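You operate a simulated robot arm through the tools that you are given. There is no shell and no other tool.

You run a simulated robot arm. Do the job below in one go: nothing can be reset, and whatever is moved stays where it is left.

Task
Switch off the stirrer, tilt it up, then form one thin sheet.
Fine: dip once, shake it even, then toss off the water; leave the flat sticks, catches and white drain plug as they are.

Only the result counts: the job must be done as asked and must still hold three seconds after the hand-in. Knocking over, shifting, dropping, spilling or breaking anything else fails it. Flat cloth is picked up by pressing the open fingertips on it (5 to 10 N) and closing them slowly along it; thin cloth reads only 2 to 8 mm in the jaws.

Robot
A 6-joint arm with a two-finger gripper, fixed in place. Base frame: the origin is on the floor under the middle of its stand, x ahead of it, y to its left, z up. Readings come in mm, rad, newtons and seconds.
It reaches about 1417 mm from its shoulder. Its first joint turns from -2.897 to 2.897 rad. Payload 3.43 kg.
The tool frame sits at the grasp point between the pads (the TCP): z along the fingers, y along the line on which they close. The tips reach 20 mm beyond it. The gripper opens to 190 mm; its body begins 248 mm behind the TCP.
Orientation is that of the tool frame in the base frame, as a unit quaternion [x, y, z, w]. With the fingers straight down and closing along the base's y, the tool's x points along the base's -x, its y along +y and its z along -z.

Tools
- The arm moves only by the tool step_arm. Its argument "rows" is a list of rows, each a list of 7 numbers: the gripper command, from -1 (fully open) to 1 (shut), values between in proportion, then the shift along the tool's x, y, z in units of 500 mm (1.0 is 500 mm), then the turn, a rotation vector about the tool's x, y, z in units of 180 degrees (1.0 is 180 degrees). In form: [[grip, x, y, z, ax, ay, az], ...]. A call has 1 to 20 rows; each row is the pose to reach, as a shift and turn from the pose commanded when the call began, along the tool's axes at that moment. A call with a number of a shift or a turn outside -1 to 1 is refused whole. A row lasts 0.2 s, in which the tool goes at most 50 mm and 0.15 rad; a call with a longer step from one row to the next is refused whole, and so is a gripper value outside its range. Where a pose cannot be reached the arm comes as near as it can. A force on the tool above 90 N (or 10 N above the force at the start of the call, whichever is more), or a blocked arm, ends the call early, and 0.2 s more pass. The fingers move at their own pace (about 153 mm/s each) and stop on an object; they squeeze with about 30 N. The grip force told is the motor's: it shows also when the fingers shut on nothing. Time passes only in rows, and 0.2 s behind the last, so rows that repeat a pose let the fingers close. It gives the time, the measured TCP pose, the force on the tool (base axes), the opening and the grip force at its end, in the units of the frame above (readings bear some noise), with the torque about the TCP (base axes, N m) and any sound that the robot's microphone picked up.
- Cameras (640 x 400 px; columns grow to the right, rows downward): "scene" is fixed at [50.3, -500.1, 1590.7]; the picture's right is [-0.51, 0.86, 0.00], its down [0.84, 0.49, -0.21] and it looks along [-0.18, -0.11, -0.98] (base axes); focal length 214 px, centre (320, 200). "wrist" rides on the gripper at [70, -8, -288] in the tool frame; the picture's right is [0.12, 0.99, 0.00], its down [-0.96, 0.12, -0.25] and it looks along [-0.25, 0.03, 0.97] (tool axes); focal length 261 px, centre (320, 200).
- snapshot(camera): a new picture of that camera. It takes no simulated time.
- slide_trunk(by): moves the trunk up (or, below 0, down) by that many mm; the arm rides with it, the base frame stays. It gives what a move gives, with no picture.
- measure_at(camera, pixels): for up to 12 pixels [column, row] of the newest picture of that camera ("zoom" is the newest enlarged one), the place [x, y, z] in the base frame of the surface seen there, good to about 3 mm. It takes no simulated time.
- zoom(camera, box): a new picture of the part [left, top, right, bottom] of that camera's present view, enlarged. It takes no simulated time.
- hand_in(): hands the job in; it is judged then, once.

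Leave the gripper open and the arm clear of the work at the hand-in unless told otherwise.

The tools are called as name(argument=value, ...) on one line, values as JSON. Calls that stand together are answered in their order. step_arm: Moves the arm, as the interface text tells. Its arguments: {"type":"object","properties":{"rows":{"type":"array","items":{"type":"array","items":{"type":"number"}}}},"required":["rows"]} The other tools are called the same way: slide_trunk (by) moves the trunk up or down; snapshot (camera) takes a picture; measure_at (camera, pixels) gives the place of the surface under pixels of a picture; zoom (camera, box) takes an enlarged picture of a part of a camera's view; hand_in () hands the job in.

At the start:

```text
time_s: 0.0
position: [381.9, -613.8, 1410.9]
tcp_rot: [0.0, 1.0, 0.0, 0.0]
force: [-0.2, 0.1, 0.1]
torque: [0.0, 0.01, 0.07]
gripper_width: 190.2
grasp_force: 0.0
trunk travel left (down, up): [-350.0, 90.0]
```

scene: 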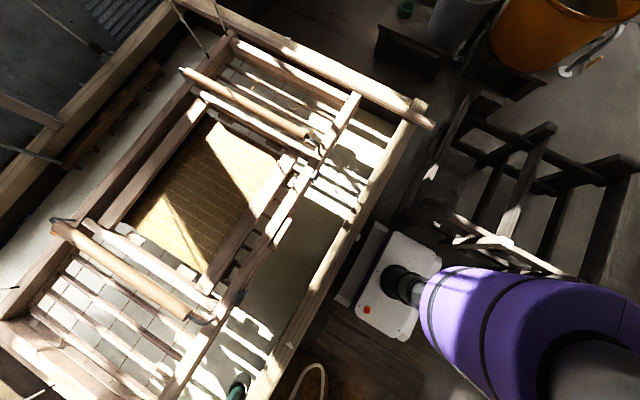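
wrist: 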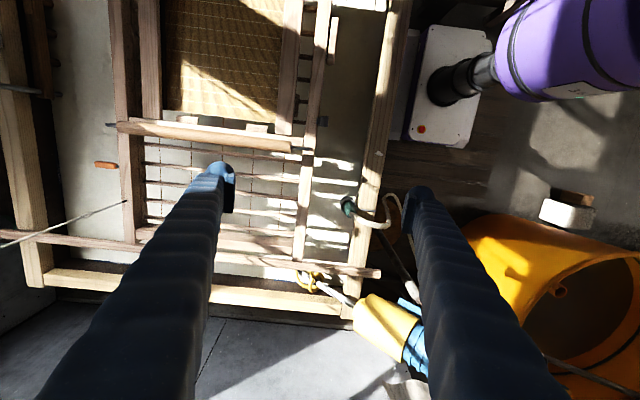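

I see a papermaking vat with a mould hung over it, and a purple machine beside a white plate with a red button, around scene (367,310). Before anything moves, I'll take new pictures and enlarge the key areas.

snapshot(camera="scene")

snapshot(camera="wrist")

zoom(camera="scene", box=[320, 200, 480, 300])

zoom(camera="scene", box=[160, 40, 360, 165])

zoom(camera="scene", box=[40, 200, 260, 338])

```text
taken
```

scene: 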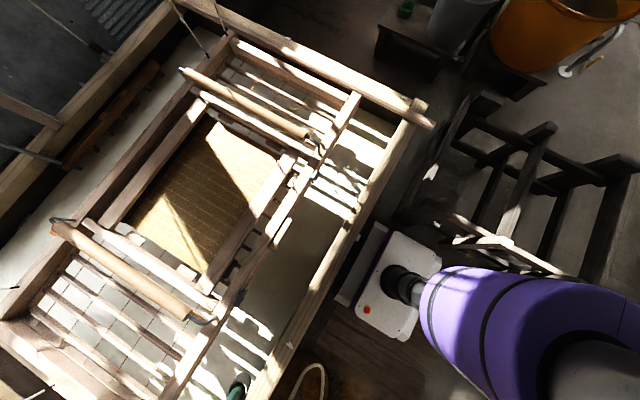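

```text
taken
```

wrist: 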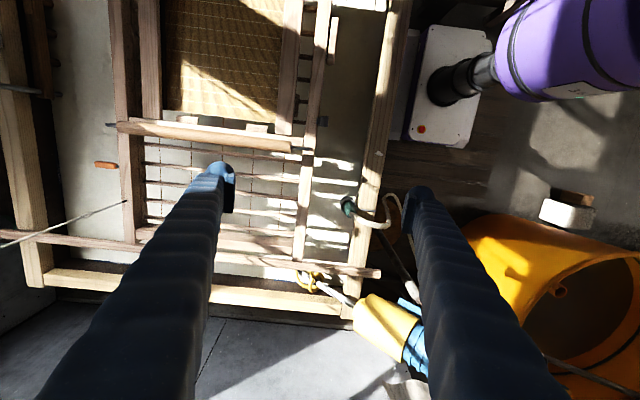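

```text
4.00 times, centred on (400, 250) of scene
```

zoom: 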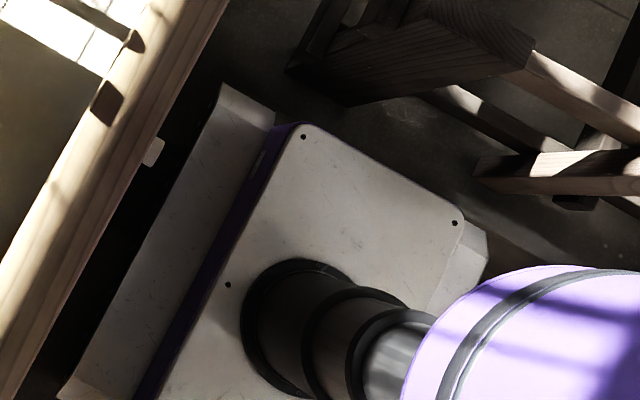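

```text
3.20 times, centred on (260, 102) of scene
```

zoom: 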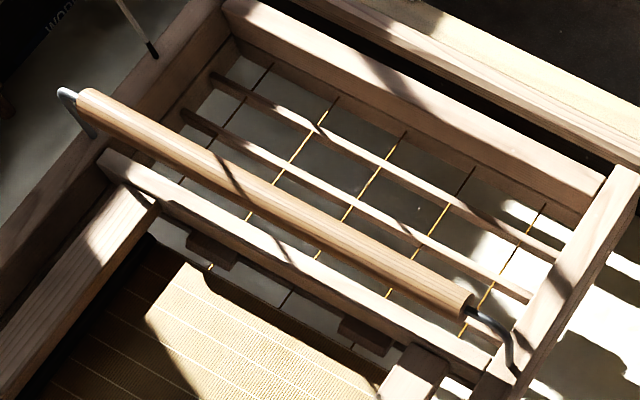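

```text
2.90 times, centred on (150, 269) of scene
```

zoom: 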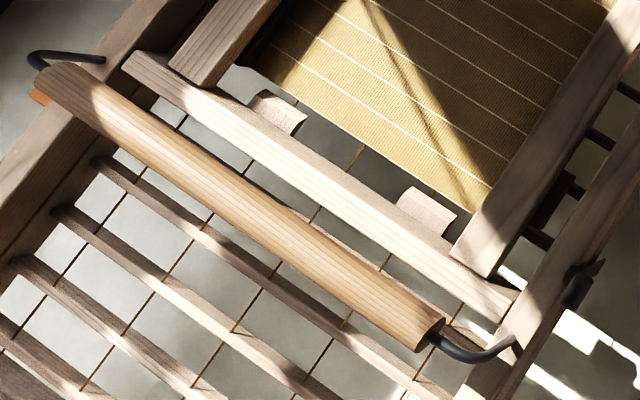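

The mould frame has two wooden rod handles with bent metal ends. I'll measure the frame, vat rim, screen, purple machine, red dot and hose so I know where each one is.

measure_at(camera="scene", pixels=[[367, 310], [400, 285], [450, 290], [390, 240], [360, 260], [600, 320], [190, 180], [250, 105], [125, 270], [300, 300], [385, 190], [240, 385]])

measure_at(camera="wrist", pixels=[[421, 129], [440, 90], [560, 50], [349, 206], [380, 325], [415, 350], [310, 280], [560, 260], [570, 215], [225, 80], [210, 132], [320, 230]])

zoom(camera="wrist", box=[380, 0, 640, 162])

zoom(camera="wrist", box=[240, 180, 480, 330])

zoom(camera="scene", box=[320, 260, 480, 360])

zoom(camera="scene", box=[240, 120, 400, 220])

```text
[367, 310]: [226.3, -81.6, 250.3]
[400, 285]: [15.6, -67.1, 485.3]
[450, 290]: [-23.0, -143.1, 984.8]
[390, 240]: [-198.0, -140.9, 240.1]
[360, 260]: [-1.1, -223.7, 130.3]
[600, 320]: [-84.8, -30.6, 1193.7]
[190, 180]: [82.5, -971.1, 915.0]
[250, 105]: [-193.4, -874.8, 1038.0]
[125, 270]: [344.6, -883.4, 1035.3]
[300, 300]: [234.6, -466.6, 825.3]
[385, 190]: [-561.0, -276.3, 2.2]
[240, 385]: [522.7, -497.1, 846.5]
```

```text
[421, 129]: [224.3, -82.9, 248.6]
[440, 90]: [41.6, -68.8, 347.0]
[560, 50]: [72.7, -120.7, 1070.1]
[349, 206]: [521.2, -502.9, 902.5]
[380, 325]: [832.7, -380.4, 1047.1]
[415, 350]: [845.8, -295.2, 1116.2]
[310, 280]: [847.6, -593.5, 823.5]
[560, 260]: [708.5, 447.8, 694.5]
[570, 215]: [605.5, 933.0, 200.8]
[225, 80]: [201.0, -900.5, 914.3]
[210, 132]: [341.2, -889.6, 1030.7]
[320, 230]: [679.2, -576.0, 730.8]
```

```text
2.46 times, centred on (510, 81) of wrist
```

zoom: 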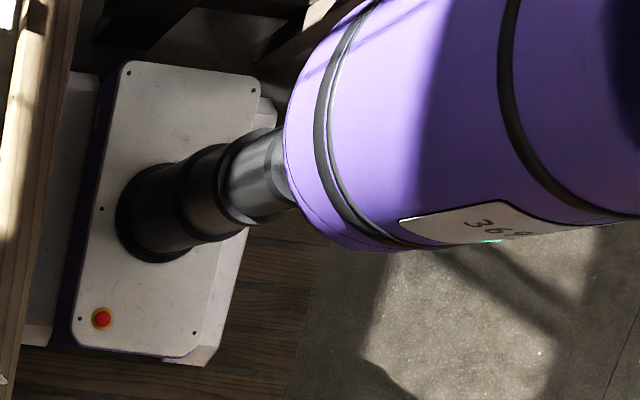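

```text
2.67 times, centred on (360, 255) of wrist
```

zoom: 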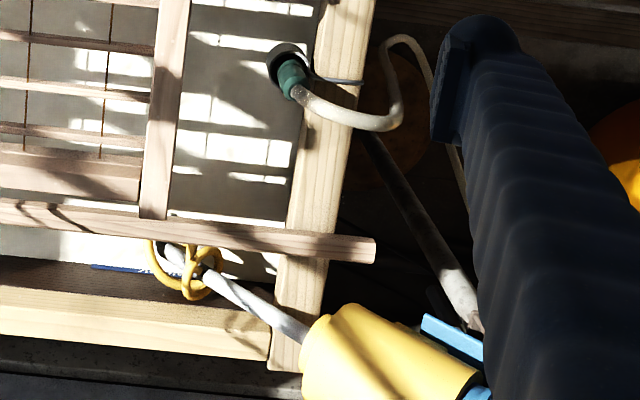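

```text
4.00 times, centred on (400, 310) of scene
```

zoom: 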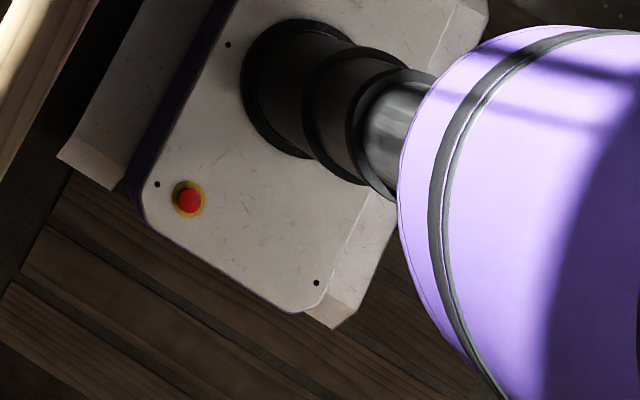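

```text
4.00 times, centred on (320, 170) of scene
```

zoom: 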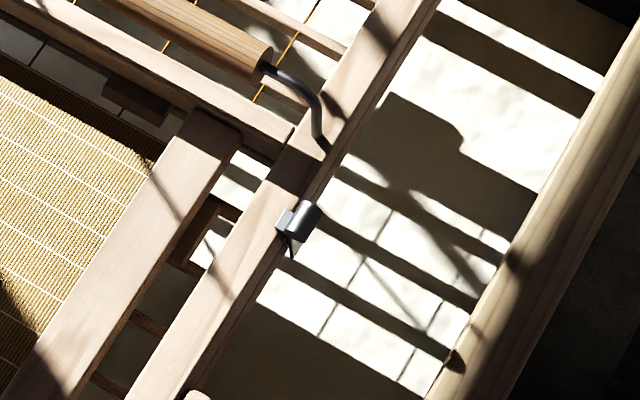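

The white plate with the red button sits at the origin under the purple arm. That makes it this robot's own stand and emergency stop, so I'll leave it alone. The stirrer looks like the yellow and blue motor near wrist (385,325), with a yellow whisk over the vat corner. I'll enlarge that area and the rest of the mould.

zoom(camera="wrist", box=[280, 250, 440, 350])

zoom(camera="wrist", box=[340, 280, 500, 400])

zoom(camera="wrist", box=[80, 60, 400, 260])

zoom(camera="wrist", box=[0, 60, 200, 300])

zoom(camera="scene", box=[0, 0, 240, 150])

zoom(camera="scene", box=[360, 0, 640, 175])

zoom(camera="scene", box=[180, 120, 320, 320])

```text
4.00 times, centred on (360, 300) of wrist
```

zoom: 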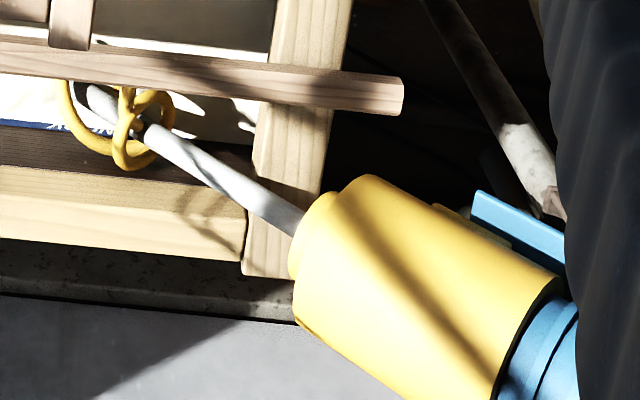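

```text
3.33 times, centred on (420, 340) of wrist
```

zoom: 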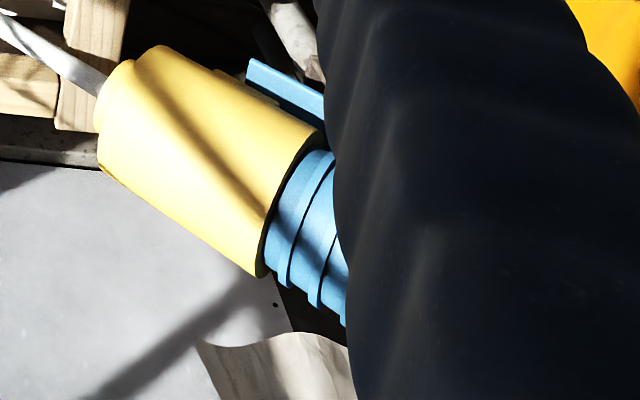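

```text
2.00 times, centred on (240, 160) of wrist
```

zoom: 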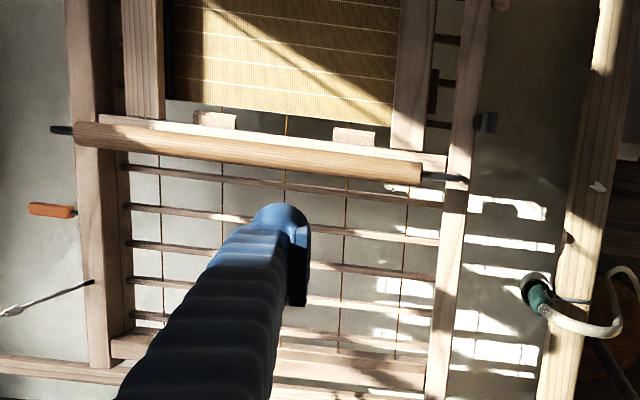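

```text
1.67 times, centred on (100, 180) of wrist
```

zoom: 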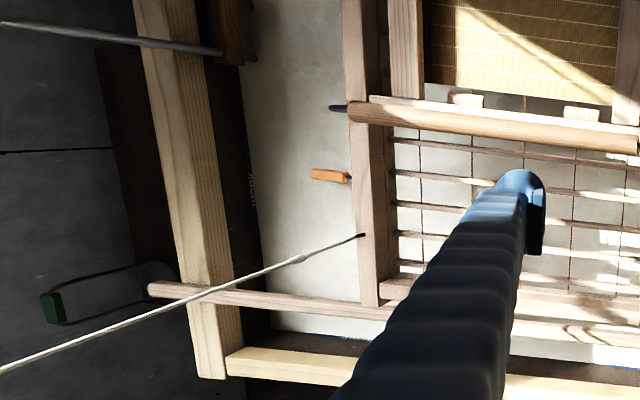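

```text
2.67 times, centred on (120, 75) of scene
```

zoom: 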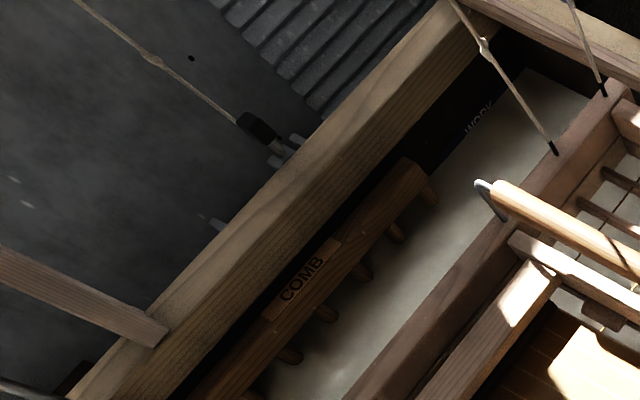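

```text
2.29 times, centred on (500, 88) of scene
```

zoom: 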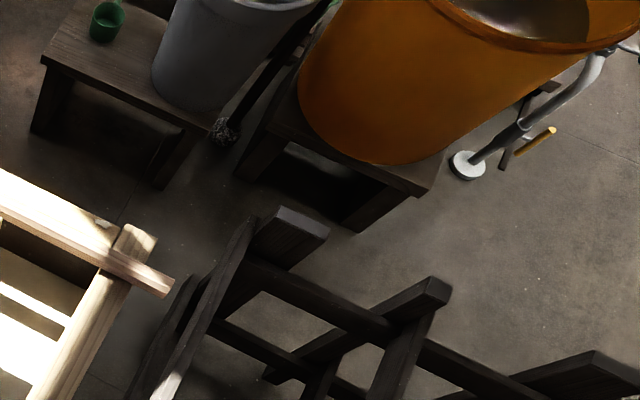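

```text
2.00 times, centred on (250, 220) of scene
```

zoom: 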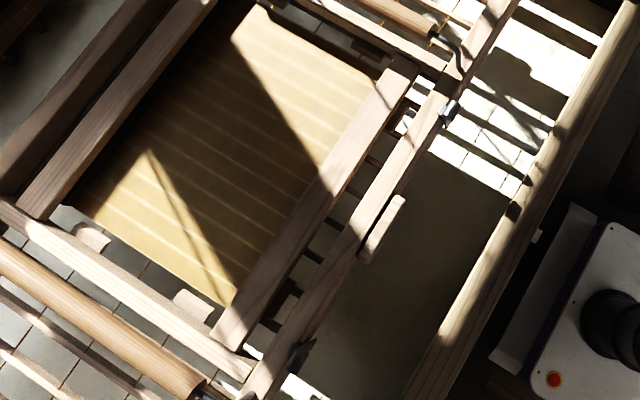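

The mould frame seems to hang on thin cords at its corners, with catches on the side nearer me. Flat sticks lie across the vat ends. I'll measure cord points, frame heights, catches, slats and the stick ends.

measure_at(camera="wrist", pixels=[[122, 201], [60, 225], [20, 240], [5, 90], [30, 93], [128, 220], [303, 220], [131, 100], [318, 50], [106, 165], [215, 240], [370, 270]])

measure_at(camera="scene", pixels=[[207, 55], [190, 28], [178, 8], [225, 33], [216, 5], [50, 160], [5, 148], [15, 288], [40, 395], [315, 172], [240, 295], [285, 207]])

measure_at(camera="scene", pixels=[[180, 120], [130, 190], [245, 235], [290, 165], [185, 70], [310, 135], [55, 228], [190, 316], [205, 98], [210, 300], [355, 100], [235, 40]])

measure_at(camera="scene", pixels=[[430, 122], [420, 105], [320, 60], [200, 12], [165, 15], [60, 130], [40, 325], [20, 345], [100, 290], [120, 350], [270, 280], [250, 325]])

```text
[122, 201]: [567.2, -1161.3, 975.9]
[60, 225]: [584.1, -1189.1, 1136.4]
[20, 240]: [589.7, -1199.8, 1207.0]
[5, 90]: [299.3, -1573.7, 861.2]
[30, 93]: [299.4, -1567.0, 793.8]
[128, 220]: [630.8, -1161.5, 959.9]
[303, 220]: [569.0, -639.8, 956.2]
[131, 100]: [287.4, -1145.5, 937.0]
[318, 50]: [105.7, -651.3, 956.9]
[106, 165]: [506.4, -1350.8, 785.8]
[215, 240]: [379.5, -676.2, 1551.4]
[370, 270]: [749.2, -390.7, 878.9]
```

```text
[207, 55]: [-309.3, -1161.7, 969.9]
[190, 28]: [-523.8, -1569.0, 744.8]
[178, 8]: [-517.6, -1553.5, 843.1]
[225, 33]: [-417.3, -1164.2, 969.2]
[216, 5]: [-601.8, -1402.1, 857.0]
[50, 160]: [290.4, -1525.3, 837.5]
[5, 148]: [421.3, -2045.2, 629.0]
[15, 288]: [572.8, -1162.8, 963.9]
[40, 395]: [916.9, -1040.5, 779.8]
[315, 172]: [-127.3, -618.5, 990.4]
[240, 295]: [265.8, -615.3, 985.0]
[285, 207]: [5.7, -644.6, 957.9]
```

```text
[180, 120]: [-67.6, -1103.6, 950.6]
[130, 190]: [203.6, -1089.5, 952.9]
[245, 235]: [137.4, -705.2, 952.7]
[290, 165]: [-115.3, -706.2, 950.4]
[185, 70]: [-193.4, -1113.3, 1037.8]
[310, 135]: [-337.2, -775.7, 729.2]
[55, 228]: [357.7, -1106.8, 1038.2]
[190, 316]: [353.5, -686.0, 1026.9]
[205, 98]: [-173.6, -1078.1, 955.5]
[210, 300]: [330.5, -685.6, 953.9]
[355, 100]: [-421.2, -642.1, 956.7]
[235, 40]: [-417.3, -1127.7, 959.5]
```

```text
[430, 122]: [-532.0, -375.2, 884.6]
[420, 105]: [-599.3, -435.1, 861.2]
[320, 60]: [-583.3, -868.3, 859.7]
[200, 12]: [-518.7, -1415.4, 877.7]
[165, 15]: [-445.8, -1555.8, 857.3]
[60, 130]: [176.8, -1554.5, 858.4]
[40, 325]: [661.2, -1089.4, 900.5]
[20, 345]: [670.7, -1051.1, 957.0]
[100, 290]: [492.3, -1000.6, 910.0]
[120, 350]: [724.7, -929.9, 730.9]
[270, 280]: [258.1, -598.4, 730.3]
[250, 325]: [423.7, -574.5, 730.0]
```

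The readings:

| Item | Position |
|---|---|
| Water surface | z≈730 |
| Vat rim | z≈860 |
| Mould frame top | z≈955, x −430 to 680, y −1160 to −640 |
| Handles | z≈1035, at x≈345 and x≈−193 |
| Flat sticks | z≈880, at x≈749 and −530 |

Next I need a clear view of the stirrer's switch and hinge, so I'll move the arm 250 mm toward +y, high above everything, and pitch the camera toward +x.

step_arm(rows=[[-1, 0, 0.08, 0, 0, -0.02, 0], [-1, 0, 0.16, 0, 0, -0.05, 0], [-1, 0, 0.24, 0, 0, -0.08, 0], [-1, 0, 0.32, 0, 0, -0.11, 0], [-1, 0, 0.4, 0, 0, -0.14, 0], [-1, 0, 0.48, 0, 0, -0.16, 0], [-1, 0, 0.5, 0, 0, -0.16, 0]])

snapshot(camera="wrist")

snapshot(camera="scene")

```text
time_s: 1.6
position: [381.7, -364.4, 1412.2]
tcp_rot: [0.0, 0.969, 0.0, 0.249]
force: [0.4, 0.6, 0.8]
torque: [-0.04, -0.02, 0.0]
gripper_width: 190.0
grasp_force: 0.0
trunk travel left (down, up): [-350.0, 90.0]
```

```text
taken
```

wrist: 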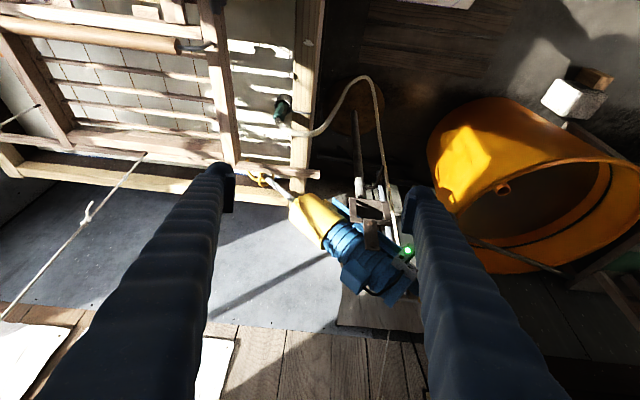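

```text
taken
```

scene: 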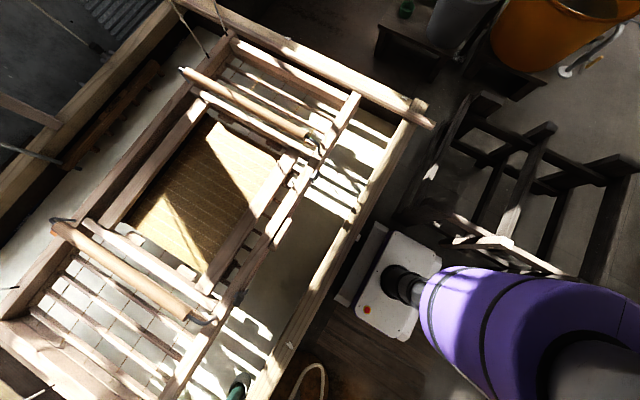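

The whole stirrer is now visible near wrist (370,245): a yellow housing, a blue motor, a stand, and a green lit indicator at (405,252). I'll enlarge it and measure parts of it.

zoom(camera="wrist", box=[300, 170, 440, 320])

measure_at(camera="zoom", pixels=[[320, 200]])

measure_at(camera="wrist", pixels=[[405, 252], [315, 220], [345, 240], [370, 270], [370, 210], [360, 185], [372, 235], [380, 195], [390, 200], [388, 290], [285, 188], [258, 180]])

zoom(camera="wrist", box=[345, 195, 425, 265])

```text
2.67 times, centred on (370, 245) of wrist
```

zoom: 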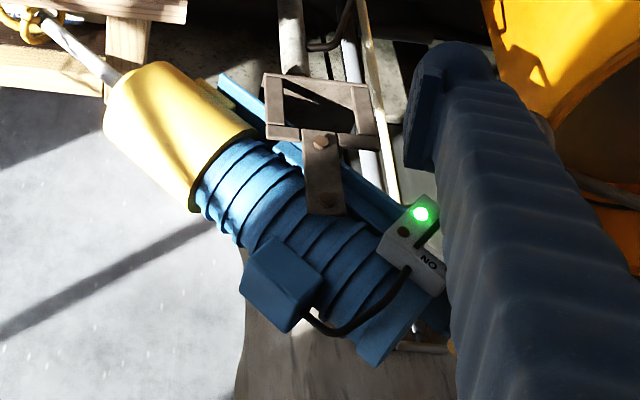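

```text
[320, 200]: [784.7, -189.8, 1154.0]
```

```text
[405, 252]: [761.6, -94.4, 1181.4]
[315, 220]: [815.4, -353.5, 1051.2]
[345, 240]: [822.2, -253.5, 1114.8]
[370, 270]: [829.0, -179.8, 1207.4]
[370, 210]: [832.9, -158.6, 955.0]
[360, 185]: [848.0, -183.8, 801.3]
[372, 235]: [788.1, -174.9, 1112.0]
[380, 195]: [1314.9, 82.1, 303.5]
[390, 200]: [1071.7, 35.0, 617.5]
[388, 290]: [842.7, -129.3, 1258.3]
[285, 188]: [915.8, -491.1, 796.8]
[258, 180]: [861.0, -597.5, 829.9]
```

```text
5.71 times, centred on (385, 230) of wrist
```

zoom: 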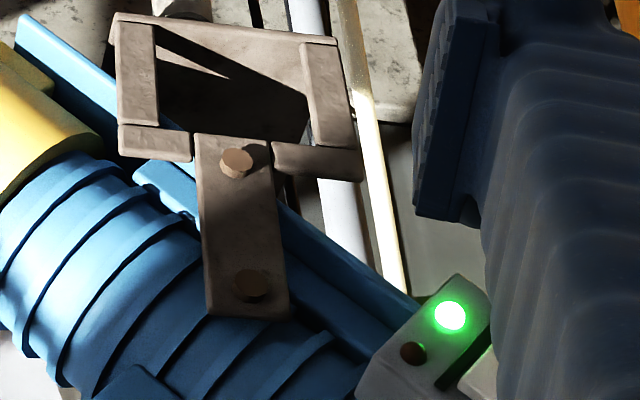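

The lit switch box marked "ON" is at about (762,−94,1181), with the motor on a rusty bracket next to it. I'll move the camera closer, keeping the fingers at least 200 mm away, to see the switch and the tilt mechanism.

step_arm(rows=[[-1, -0.05, 0.057, 0.047, 0, 0, 0], [-1, -0.1, 0.113, 0.093, 0, 0, 0], [-1, -0.15, 0.17, 0.14, 0, 0, 0], [-1, -0.2, 0.227, 0.187, 0, 0, 0], [-1, -0.25, 0.283, 0.233, 0, 0, 0], [-1, -0.302, 0.34, 0.28, 0, 0, 0]])

snapshot(camera="wrist")

zoom(camera="wrist", box=[220, 130, 420, 255])

```text
time_s: 3.0
position: [581.2, -195.6, 1361.8]
tcp_rot: [0.0, 0.969, -0.001, 0.248]
force: [0.3, -1.3, 0.2]
torque: [-0.01, 0.1, 0.01]
gripper_width: 190.3
grasp_force: 0.1
trunk travel left (down, up): [-350.0, 90.0]
```

```text
taken
```

wrist: 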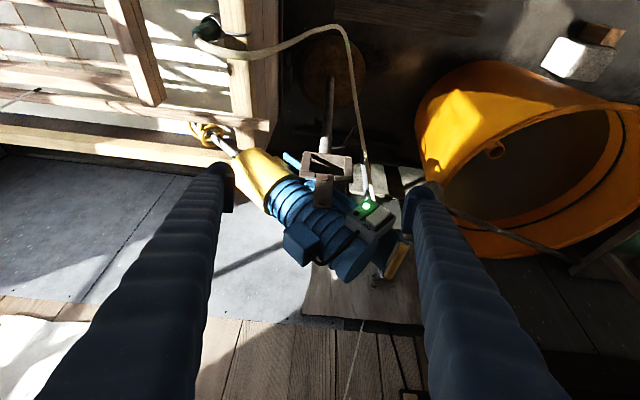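

```text
3.20 times, centred on (320, 192) of wrist
```

zoom: 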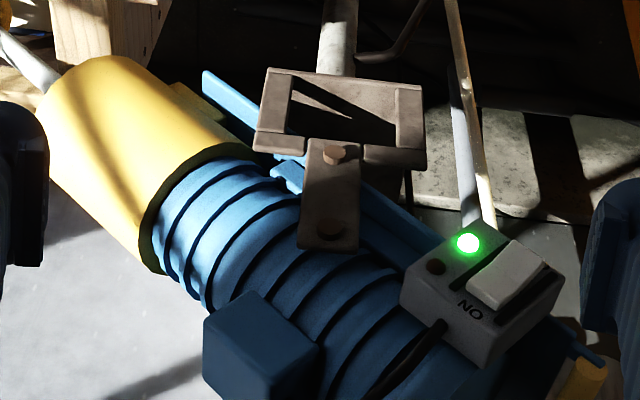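

I can see a rocker switch with "ON" at its lower-left end, a green lamp, a small dark unlit dot (possibly a second lamp), and a yellowish handle at the motor's end. I'll enlarge the switch and the handle and measure them.

zoom(camera="wrist", box=[370, 215, 430, 300])

zoom(camera="wrist", box=[285, 140, 405, 215])

zoom(camera="wrist", box=[340, 195, 404, 235])

measure_at(camera="zoom", pixels=[[260, 90], [190, 140], [330, 270], [420, 200], [500, 150], [250, 250], [350, 100], [400, 310]])

```text
4.71 times, centred on (400, 258) of wrist
```

zoom: 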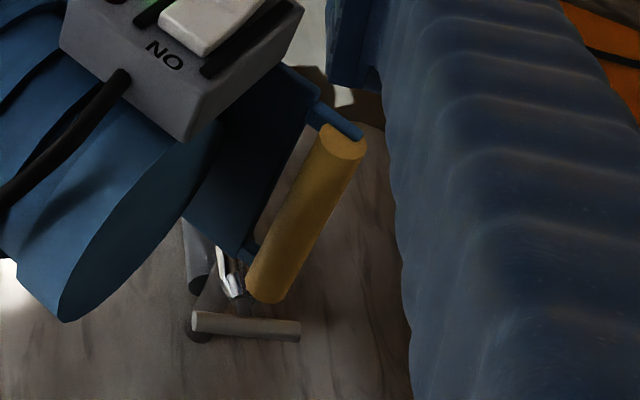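

```text
5.33 times, centred on (345, 178) of wrist
```

zoom: 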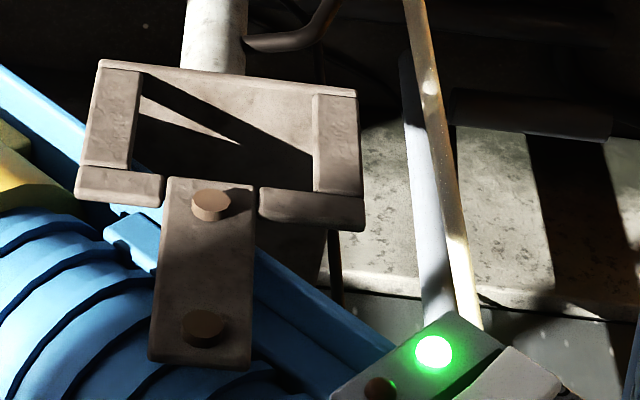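

```text
10.00 times, centred on (372, 215) of wrist
```

zoom: 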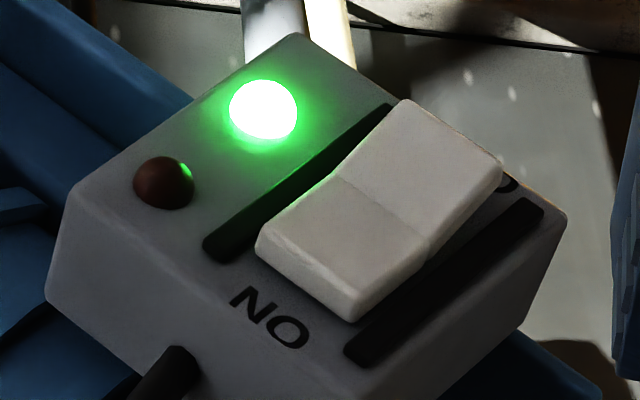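

```text
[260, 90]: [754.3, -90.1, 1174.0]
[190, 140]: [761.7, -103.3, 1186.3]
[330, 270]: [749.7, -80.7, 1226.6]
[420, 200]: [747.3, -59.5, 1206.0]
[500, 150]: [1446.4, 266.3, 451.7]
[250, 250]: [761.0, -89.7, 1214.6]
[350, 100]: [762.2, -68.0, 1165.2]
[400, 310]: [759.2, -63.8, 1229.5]
```

The box face is nearly perpendicular to x, at x≈760, and the rocker stands out toward −x. Its ON end, at the lower left, looks pressed in, and its far end hides another label. I'll measure more points to see which end is raised.

zoom(camera="wrist", box=[340, 195, 404, 235])

measure_at(camera="zoom", pixels=[[405, 115], [485, 170], [440, 145], [290, 240], [345, 290], [320, 265], [345, 185], [425, 240], [385, 210], [512, 190], [270, 330], [555, 215]])

zoom(camera="wrist", box=[376, 200, 400, 220])

zoom(camera="wrist", box=[180, 100, 300, 200])

```text
10.00 times, centred on (372, 215) of wrist
```

zoom: 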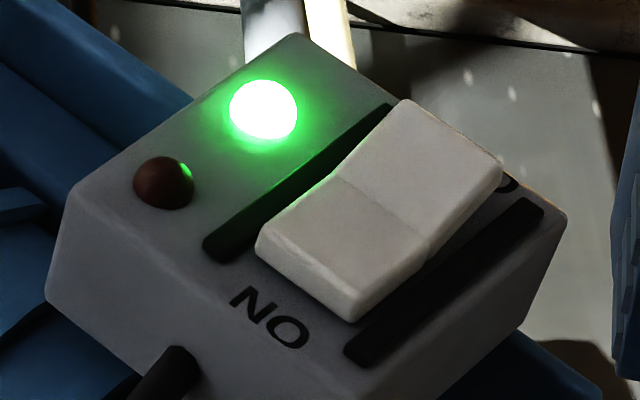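

```text
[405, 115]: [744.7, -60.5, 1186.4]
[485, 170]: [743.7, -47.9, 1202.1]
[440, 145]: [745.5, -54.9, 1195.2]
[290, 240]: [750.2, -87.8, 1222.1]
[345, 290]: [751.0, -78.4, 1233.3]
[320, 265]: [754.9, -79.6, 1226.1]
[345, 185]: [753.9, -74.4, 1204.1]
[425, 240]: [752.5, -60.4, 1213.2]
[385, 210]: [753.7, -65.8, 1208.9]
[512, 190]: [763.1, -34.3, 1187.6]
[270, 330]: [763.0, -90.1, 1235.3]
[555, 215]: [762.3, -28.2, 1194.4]
```

```text
16.00 times, centred on (388, 210) of wrist
```

zoom: 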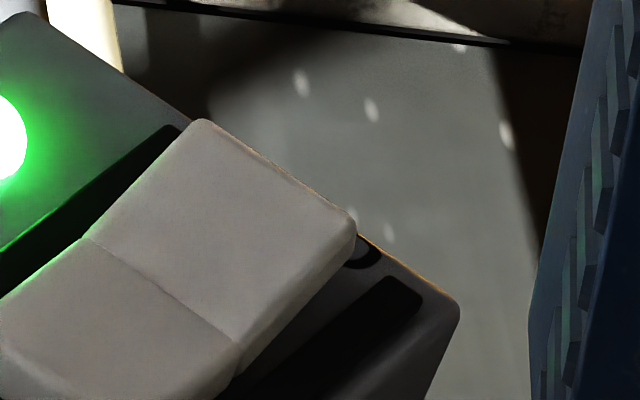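

```text
4.00 times, centred on (240, 150) of wrist
```

zoom: 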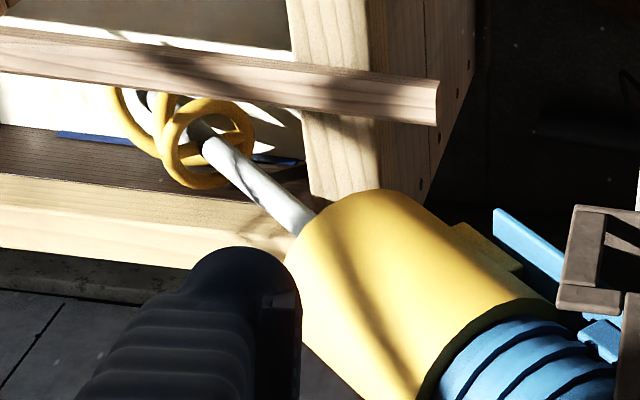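

The OFF end of the rocker stands out at x≈744, near y −54, z 1195, while the ON end is pressed in to x≈752. Before pressing, I want a flatter view of the bracket, hinge and handle to learn how the stirrer tilts. I'll tilt the tool to about 60° while staying well back.

step_arm(rows=[[-1, 0.02, 0, 0.023, 0, -0.029, 0], [-1, 0.042, 0, 0.047, 0, -0.058, 0], [-1, 0.063, 0, 0.07, 0, -0.087, 0], [-1, 0.084, 0, 0.094, 0, -0.116, 0], [-1, 0.105, 0, 0.118, 0, -0.145, 0], [-1, 0.125, 0, 0.141, 0, -0.173, 0]])

snapshot(camera="wrist")

zoom(camera="wrist", box=[220, 130, 460, 280])

snapshot(camera="scene")

```text
time_s: 4.4
position: [622.2, -258.8, 1316.8]
tcp_rot: [-0.003, 0.876, 0.006, 0.483]
force: [-0.4, 0.1, 0.6]
torque: [-0.14, 0.0, -0.16]
gripper_width: 190.0
grasp_force: 0.1
out of reach, approached as far as the arm can: row 4, 5, 6
trunk travel left (down, up): [-350.0, 90.0]
```

```text
taken
```

wrist: 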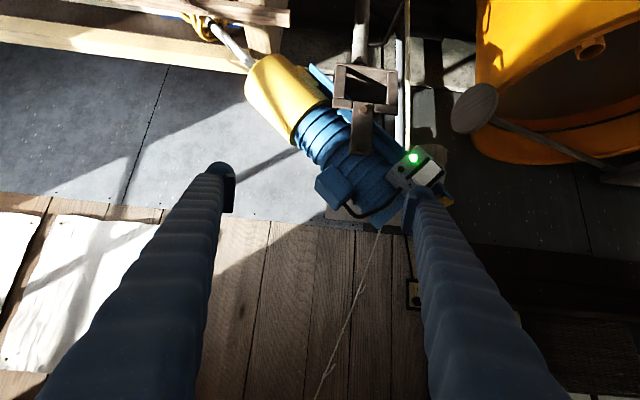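

```text
2.67 times, centred on (340, 205) of wrist
```

zoom: 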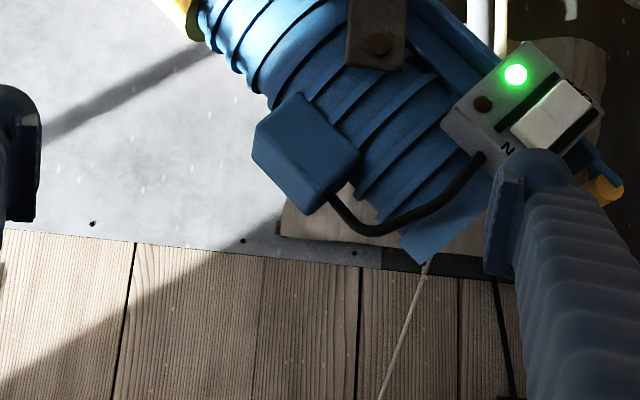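

```text
taken
```

scene: 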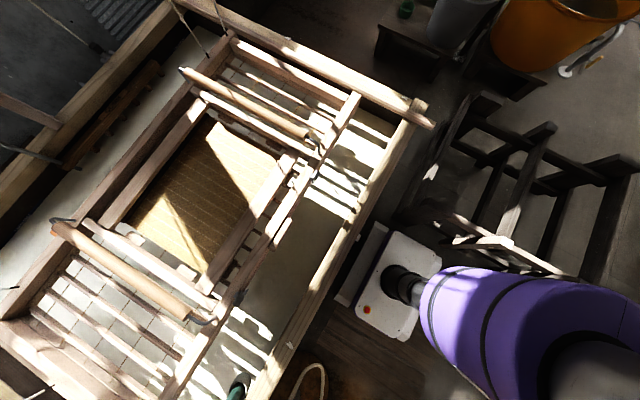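

The arm can't get that close to its own column, but the tilt was reached and the view is useful. There's also a thin string running down from the motor's end toward (325,385). I'll measure the string, the bracket, the plate bolts and the nearby disc.

measure_at(camera="wrist", pixels=[[376, 245], [352, 310], [330, 370], [475, 107], [362, 98], [360, 130], [362, 148], [362, 20], [400, 40], [420, 290], [445, 200], [330, 185]])

zoom(camera="wrist", box=[300, 0, 460, 100])

zoom(camera="wrist", box=[310, 60, 430, 160])

zoom(camera="wrist", box=[300, 220, 440, 400])

```text
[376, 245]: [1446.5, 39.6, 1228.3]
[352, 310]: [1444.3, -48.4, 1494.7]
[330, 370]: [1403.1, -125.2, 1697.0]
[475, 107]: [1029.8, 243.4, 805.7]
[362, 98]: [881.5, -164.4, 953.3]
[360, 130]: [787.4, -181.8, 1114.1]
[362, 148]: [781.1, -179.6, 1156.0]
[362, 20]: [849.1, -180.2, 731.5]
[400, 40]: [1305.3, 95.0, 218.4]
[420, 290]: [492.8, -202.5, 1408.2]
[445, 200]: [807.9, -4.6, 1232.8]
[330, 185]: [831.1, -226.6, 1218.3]
```

```text
4.00 times, centred on (380, 50) of wrist
```

zoom: 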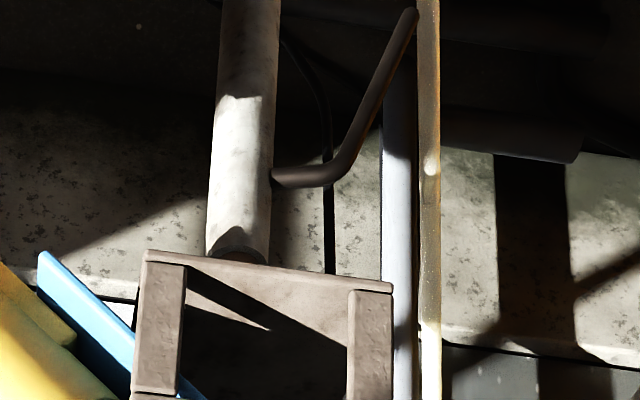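

```text
4.00 times, centred on (370, 110) of wrist
```

zoom: 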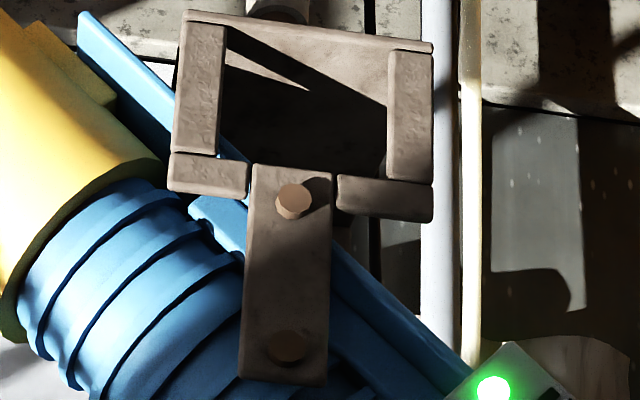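

```text
2.22 times, centred on (370, 310) of wrist
```

zoom: 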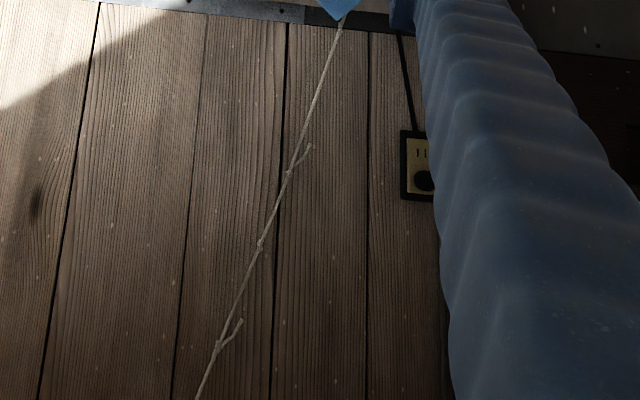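

The tilted wrist picture is upside down, so the floor is at the top. The string and the outlet are on the far wall at x≈1445 and have nothing to do with the job. The stirrer stands on a pole at about (849,−180) with a fork bracket. Next I'll look from the −y side, yawing the tool over the vat at a safe height.

step_arm(rows=[[-1, -0.015, -0.05, -0.01, -0.03, 0, -0.019], [-1, -0.03, -0.1, -0.02, -0.06, 0, -0.038], [-1, -0.045, -0.15, -0.03, -0.09, 0, -0.057], [-1, -0.06, -0.2, -0.04, -0.12, 0, -0.076], [-1, -0.075, -0.25, -0.05, -0.15, 0, -0.095], [-1, -0.09, -0.3, -0.06, -0.18, 0, -0.113], [-1, -0.105, -0.35, -0.07, -0.21, 0, -0.132], [-1, -0.12, -0.4, -0.08, -0.24, 0, -0.151], [-1, -0.135, -0.44, -0.085, -0.265, 0, -0.167]])

snapshot(camera="wrist")

snapshot(camera="scene")

```text
time_s: 6.4
position: [615.2, -475.8, 1392.3]
tcp_rot: [-0.418, 0.764, 0.222, 0.439]
force: [1.0, -1.0, -0.9]
torque: [0.14, -0.02, 0.06]
gripper_width: 189.6
grasp_force: 0.0
trunk travel left (down, up): [-350.0, 90.0]
```

```text
taken
```

wrist: 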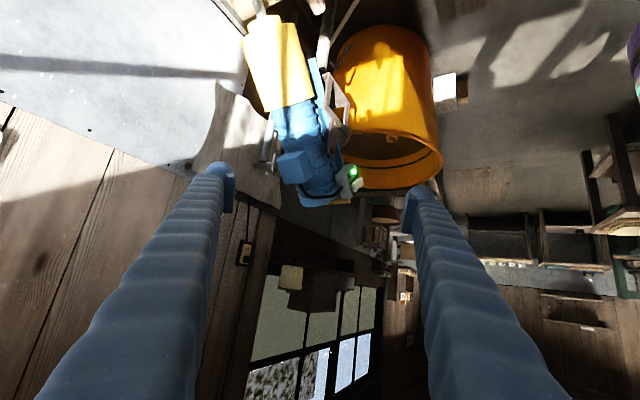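

```text
taken
```

scene: 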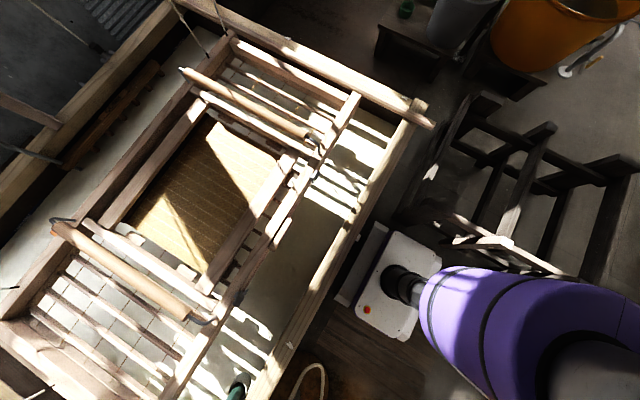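

The stirrer is now in the upper middle of the wrist view, around (300,110). I'll enlarge it to study the bracket and any latch.

zoom(camera="wrist", box=[220, 0, 400, 215])

zoom(camera="wrist", box=[240, 50, 400, 150])

zoom(camera="wrist", box=[260, 130, 380, 215])

measure_at(camera="wrist", pixels=[[353, 172], [342, 200], [355, 185], [330, 90], [345, 100], [338, 130], [280, 60], [300, 130], [265, 155], [318, 190], [320, 60], [262, 10]])

```text
1.86 times, centred on (310, 108) of wrist
```

zoom: 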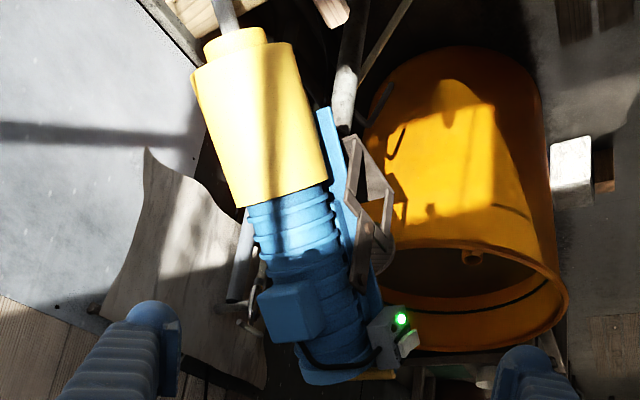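

```text
4.00 times, centred on (320, 100) of wrist
```

zoom: 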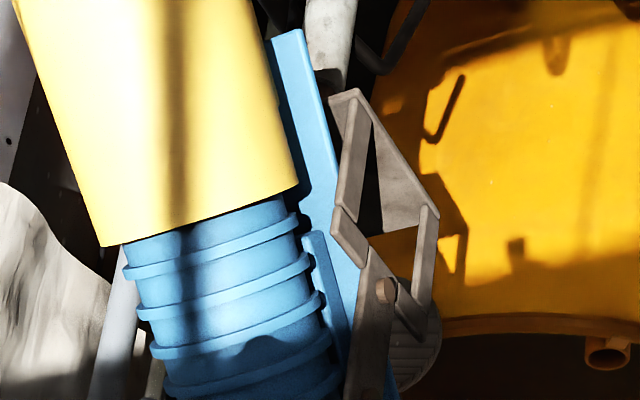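

```text
4.71 times, centred on (320, 172) of wrist
```

zoom: 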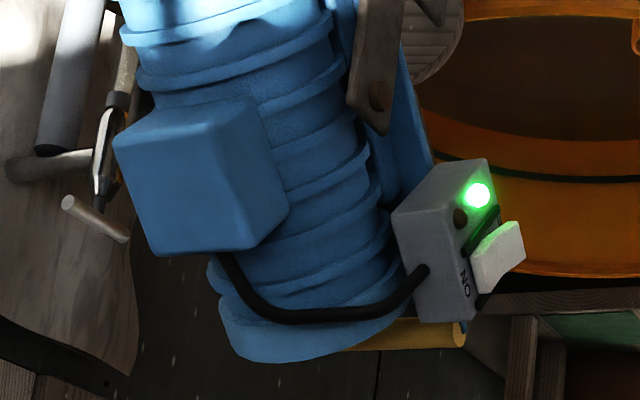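

```text
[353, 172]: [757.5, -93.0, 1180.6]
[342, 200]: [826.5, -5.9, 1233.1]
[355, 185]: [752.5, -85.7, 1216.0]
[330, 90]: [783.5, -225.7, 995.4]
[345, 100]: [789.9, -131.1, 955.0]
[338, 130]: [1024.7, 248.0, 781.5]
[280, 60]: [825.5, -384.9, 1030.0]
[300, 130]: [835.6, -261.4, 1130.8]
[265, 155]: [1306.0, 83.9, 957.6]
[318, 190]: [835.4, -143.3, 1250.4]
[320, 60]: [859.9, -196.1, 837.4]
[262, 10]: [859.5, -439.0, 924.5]
```

I see the fork bracket, the motor on blue rails, and a handle crossbar at the motor's rear, about (826,−6,1233). To press accurately I need my own fingertip dimensions, so I'll enlarge and measure the fingertips in the wrist view.

zoom(camera="wrist", box=[190, 150, 270, 230])

measure_at(camera="wrist", pixels=[[230, 168], [220, 166], [233, 185], [233, 208], [226, 210], [215, 175], [225, 190], [408, 200], [415, 190], [430, 190], [407, 230], [440, 210]])

zoom(camera="wrist", box=[380, 160, 480, 250])

```text
5.00 times, centred on (230, 190) of wrist
```

zoom: 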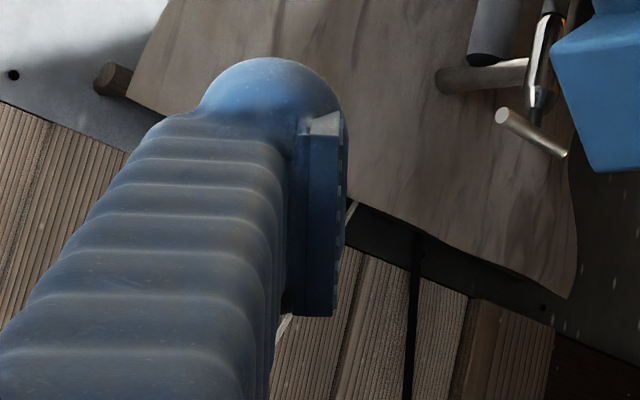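

```text
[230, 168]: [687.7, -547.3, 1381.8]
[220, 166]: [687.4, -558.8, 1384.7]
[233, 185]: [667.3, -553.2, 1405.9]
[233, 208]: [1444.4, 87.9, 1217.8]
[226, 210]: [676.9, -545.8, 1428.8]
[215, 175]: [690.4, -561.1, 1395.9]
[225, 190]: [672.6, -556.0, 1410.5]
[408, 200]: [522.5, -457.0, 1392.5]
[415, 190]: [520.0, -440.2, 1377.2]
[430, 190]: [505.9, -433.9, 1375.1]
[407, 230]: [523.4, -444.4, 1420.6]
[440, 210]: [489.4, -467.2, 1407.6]
```

```text
4.44 times, centred on (430, 205) of wrist
```

zoom: 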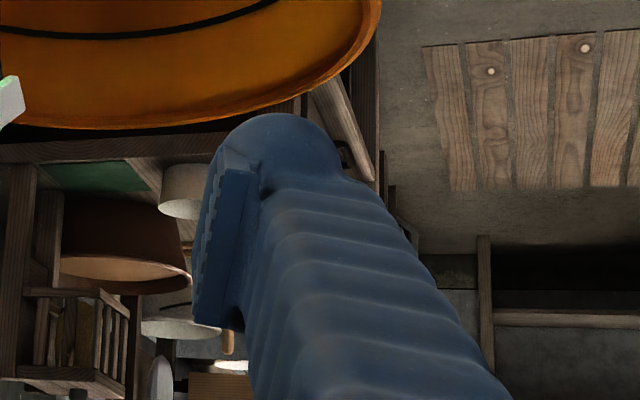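

Working it out in the tool frame, each finger is about 44 mm wide along tool x, and the closed pair is about 60 mm along tool y. I'll press the rocker with the closed fingers tilted about 45°, so that only the front edge touches the raised OFF end. I start by swinging back to face +x at a safe distance.

step_arm(rows=[[-1, -0.013, 0.029, 0.046, 0.033, 0.001, 0.02], [-1, -0.026, 0.058, 0.091, 0.066, 0.002, 0.04], [-1, -0.039, 0.087, 0.137, 0.099, 0.003, 0.06], [-1, -0.052, 0.117, 0.182, 0.132, 0.004, 0.08], [-1, -0.066, 0.146, 0.228, 0.165, 0.005, 0.1], [-1, -0.079, 0.175, 0.273, 0.198, 0.006, 0.12], [-1, -0.092, 0.204, 0.319, 0.231, 0.008, 0.139], [-1, -0.105, 0.233, 0.364, 0.264, 0.009, 0.159]])

```text
time_s: 8.2
position: [622.6, -258.8, 1343.5]
tcp_rot: [-0.014, 0.87, -0.009, 0.492]
force: [0.0, 0.6, 1.3]
torque: [-0.04, 0.05, -0.05]
gripper_width: 189.8
grasp_force: 0.0
trunk travel left (down, up): [-350.0, 90.0]
```

I'm back facing +x at (623,−259,1343), tilted 59°. Next I'll close the fingers, ease the tilt to 45° and move to a stand-off in front of the rocker at about (640,−57,1260).

step_arm(rows=[[0, 0.018, 0.066, 0.018, 0, 0.012, 0], [1, 0.038, 0.135, 0.038, 0, 0.025, 0], [1, 0.057, 0.2, 0.057, 0, 0.038, 0], [1, 0.076, 0.27, 0.076, 0, 0.05, 0], [1, 0.096, 0.34, 0.097, 0, 0.064, 0], [1, 0.116, 0.404, 0.117, 0, 0.078, 0], [1, 0.116, 0.404, 0.117, 0, 0.078, 0]])

snapshot(camera="wrist")

```text
time_s: 9.8
position: [665.2, -64.3, 1266.9]
tcp_rot: [-0.012, 0.925, -0.011, 0.379]
force: [-0.2, -0.3, 0.1]
torque: [-0.03, 0.04, 0.0]
gripper_width: 0.1
grasp_force: 29.8
out of reach, approached as far as the arm can: row 1, 2, 3, 4, 5, 6, 7
trunk travel left (down, up): [-350.0, 90.0]
```

```text
taken
```

wrist: 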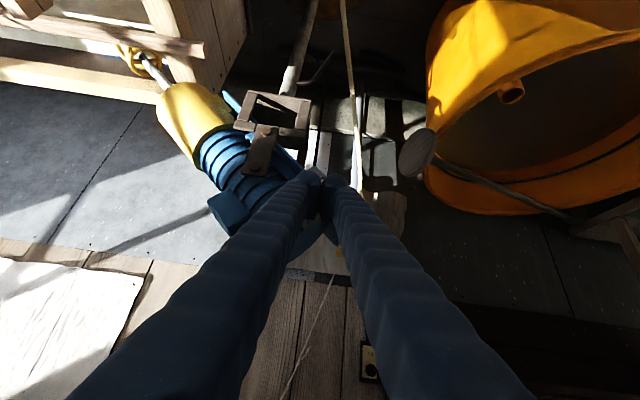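

I'm at (665,−64,1267), tilted 44.5°, with the fingers closed. Next I go to (690,−57,1192), which leaves the fingertip edge about 24 mm short of the rocker's OFF end.

step_arm(rows=[[1, 0.023, 0.005, 0.047, 0, 0, 0], [1, 0.046, 0.01, 0.094, 0, 0, 0], [1, 0.07, 0.0146, 0.142, 0, 0, 0], [1, 0.07, 0.0146, 0.142, 0, 0, 0]])

snapshot(camera="wrist")

zoom(camera="wrist", box=[260, 130, 400, 230])

```text
time_s: 10.8
position: [687.6, -53.7, 1209.8]
tcp_rot: [-0.004, 0.926, 0.008, 0.378]
force: [0.4, -0.4, 0.1]
torque: [0.0, -0.05, 0.01]
gripper_width: 0.0
grasp_force: 30.4
out of reach, approached as far as the arm can: row 1, 2, 3, 4
trunk travel left (down, up): [-350.0, 90.0]
```

```text
taken
```

wrist: 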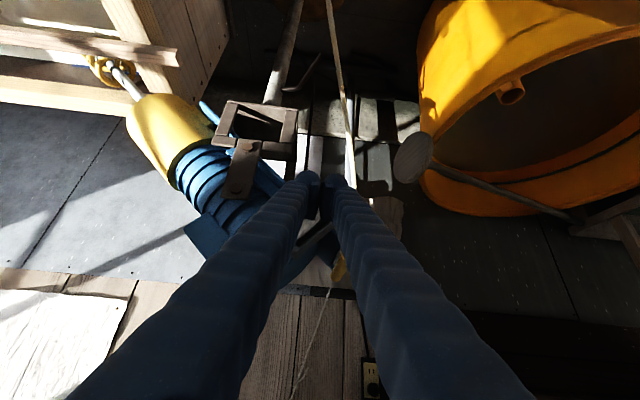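

```text
4.00 times, centred on (330, 180) of wrist
```

zoom: 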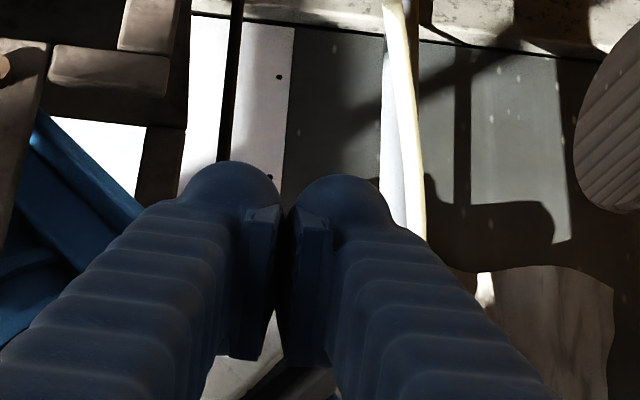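

The arm is too close to its column to go lower at 45°. A steeper 28° tilt frees it and still lets only the tip edge meet the OFF end. I'll re-tilt in place, keeping the edge about 25 mm short of the rocker.

step_arm(rows=[[1, 0.001, -0.002, 0.003, 0, 0.03, 0], [1, 0.002, -0.004, 0.006, 0, 0.06, 0], [1, 0.0036, -0.0066, 0.0105, 0, 0.091, 0], [1, 0.0036, -0.0066, 0.0105, 0, 0.091, 0]])

snapshot(camera="wrist")

zoom(camera="wrist", box=[260, 130, 400, 230])

```text
time_s: 11.8
position: [691.2, -45.9, 1203.2]
tcp_rot: [-0.014, 0.961, -0.001, 0.277]
force: [0.4, 0.5, 0.3]
torque: [0.0, -0.01, 0.01]
gripper_width: 0.2
grasp_force: 30.3
out of reach, approached as far as the arm can: row 3
trunk travel left (down, up): [-350.0, 90.0]
```

```text
taken
```

wrist: 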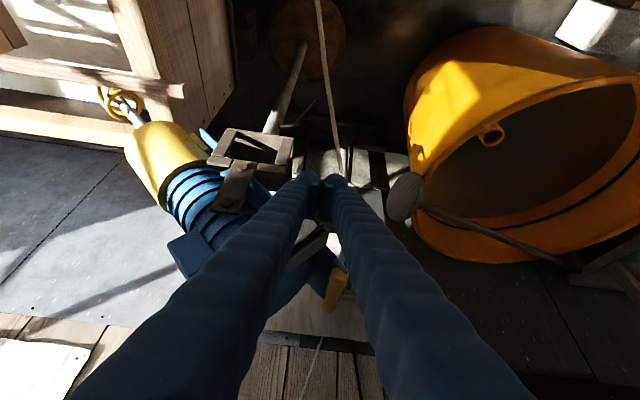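

```text
4.00 times, centred on (330, 180) of wrist
```

zoom: 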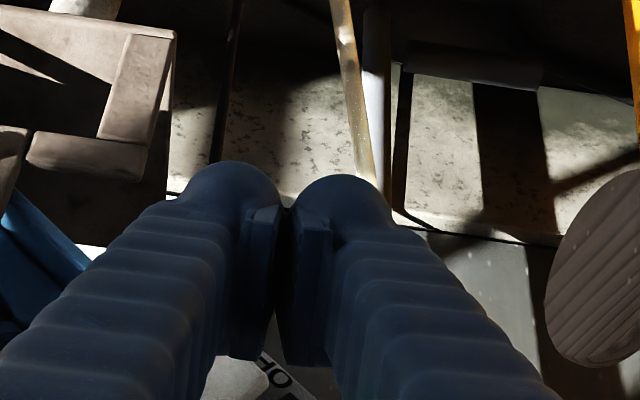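

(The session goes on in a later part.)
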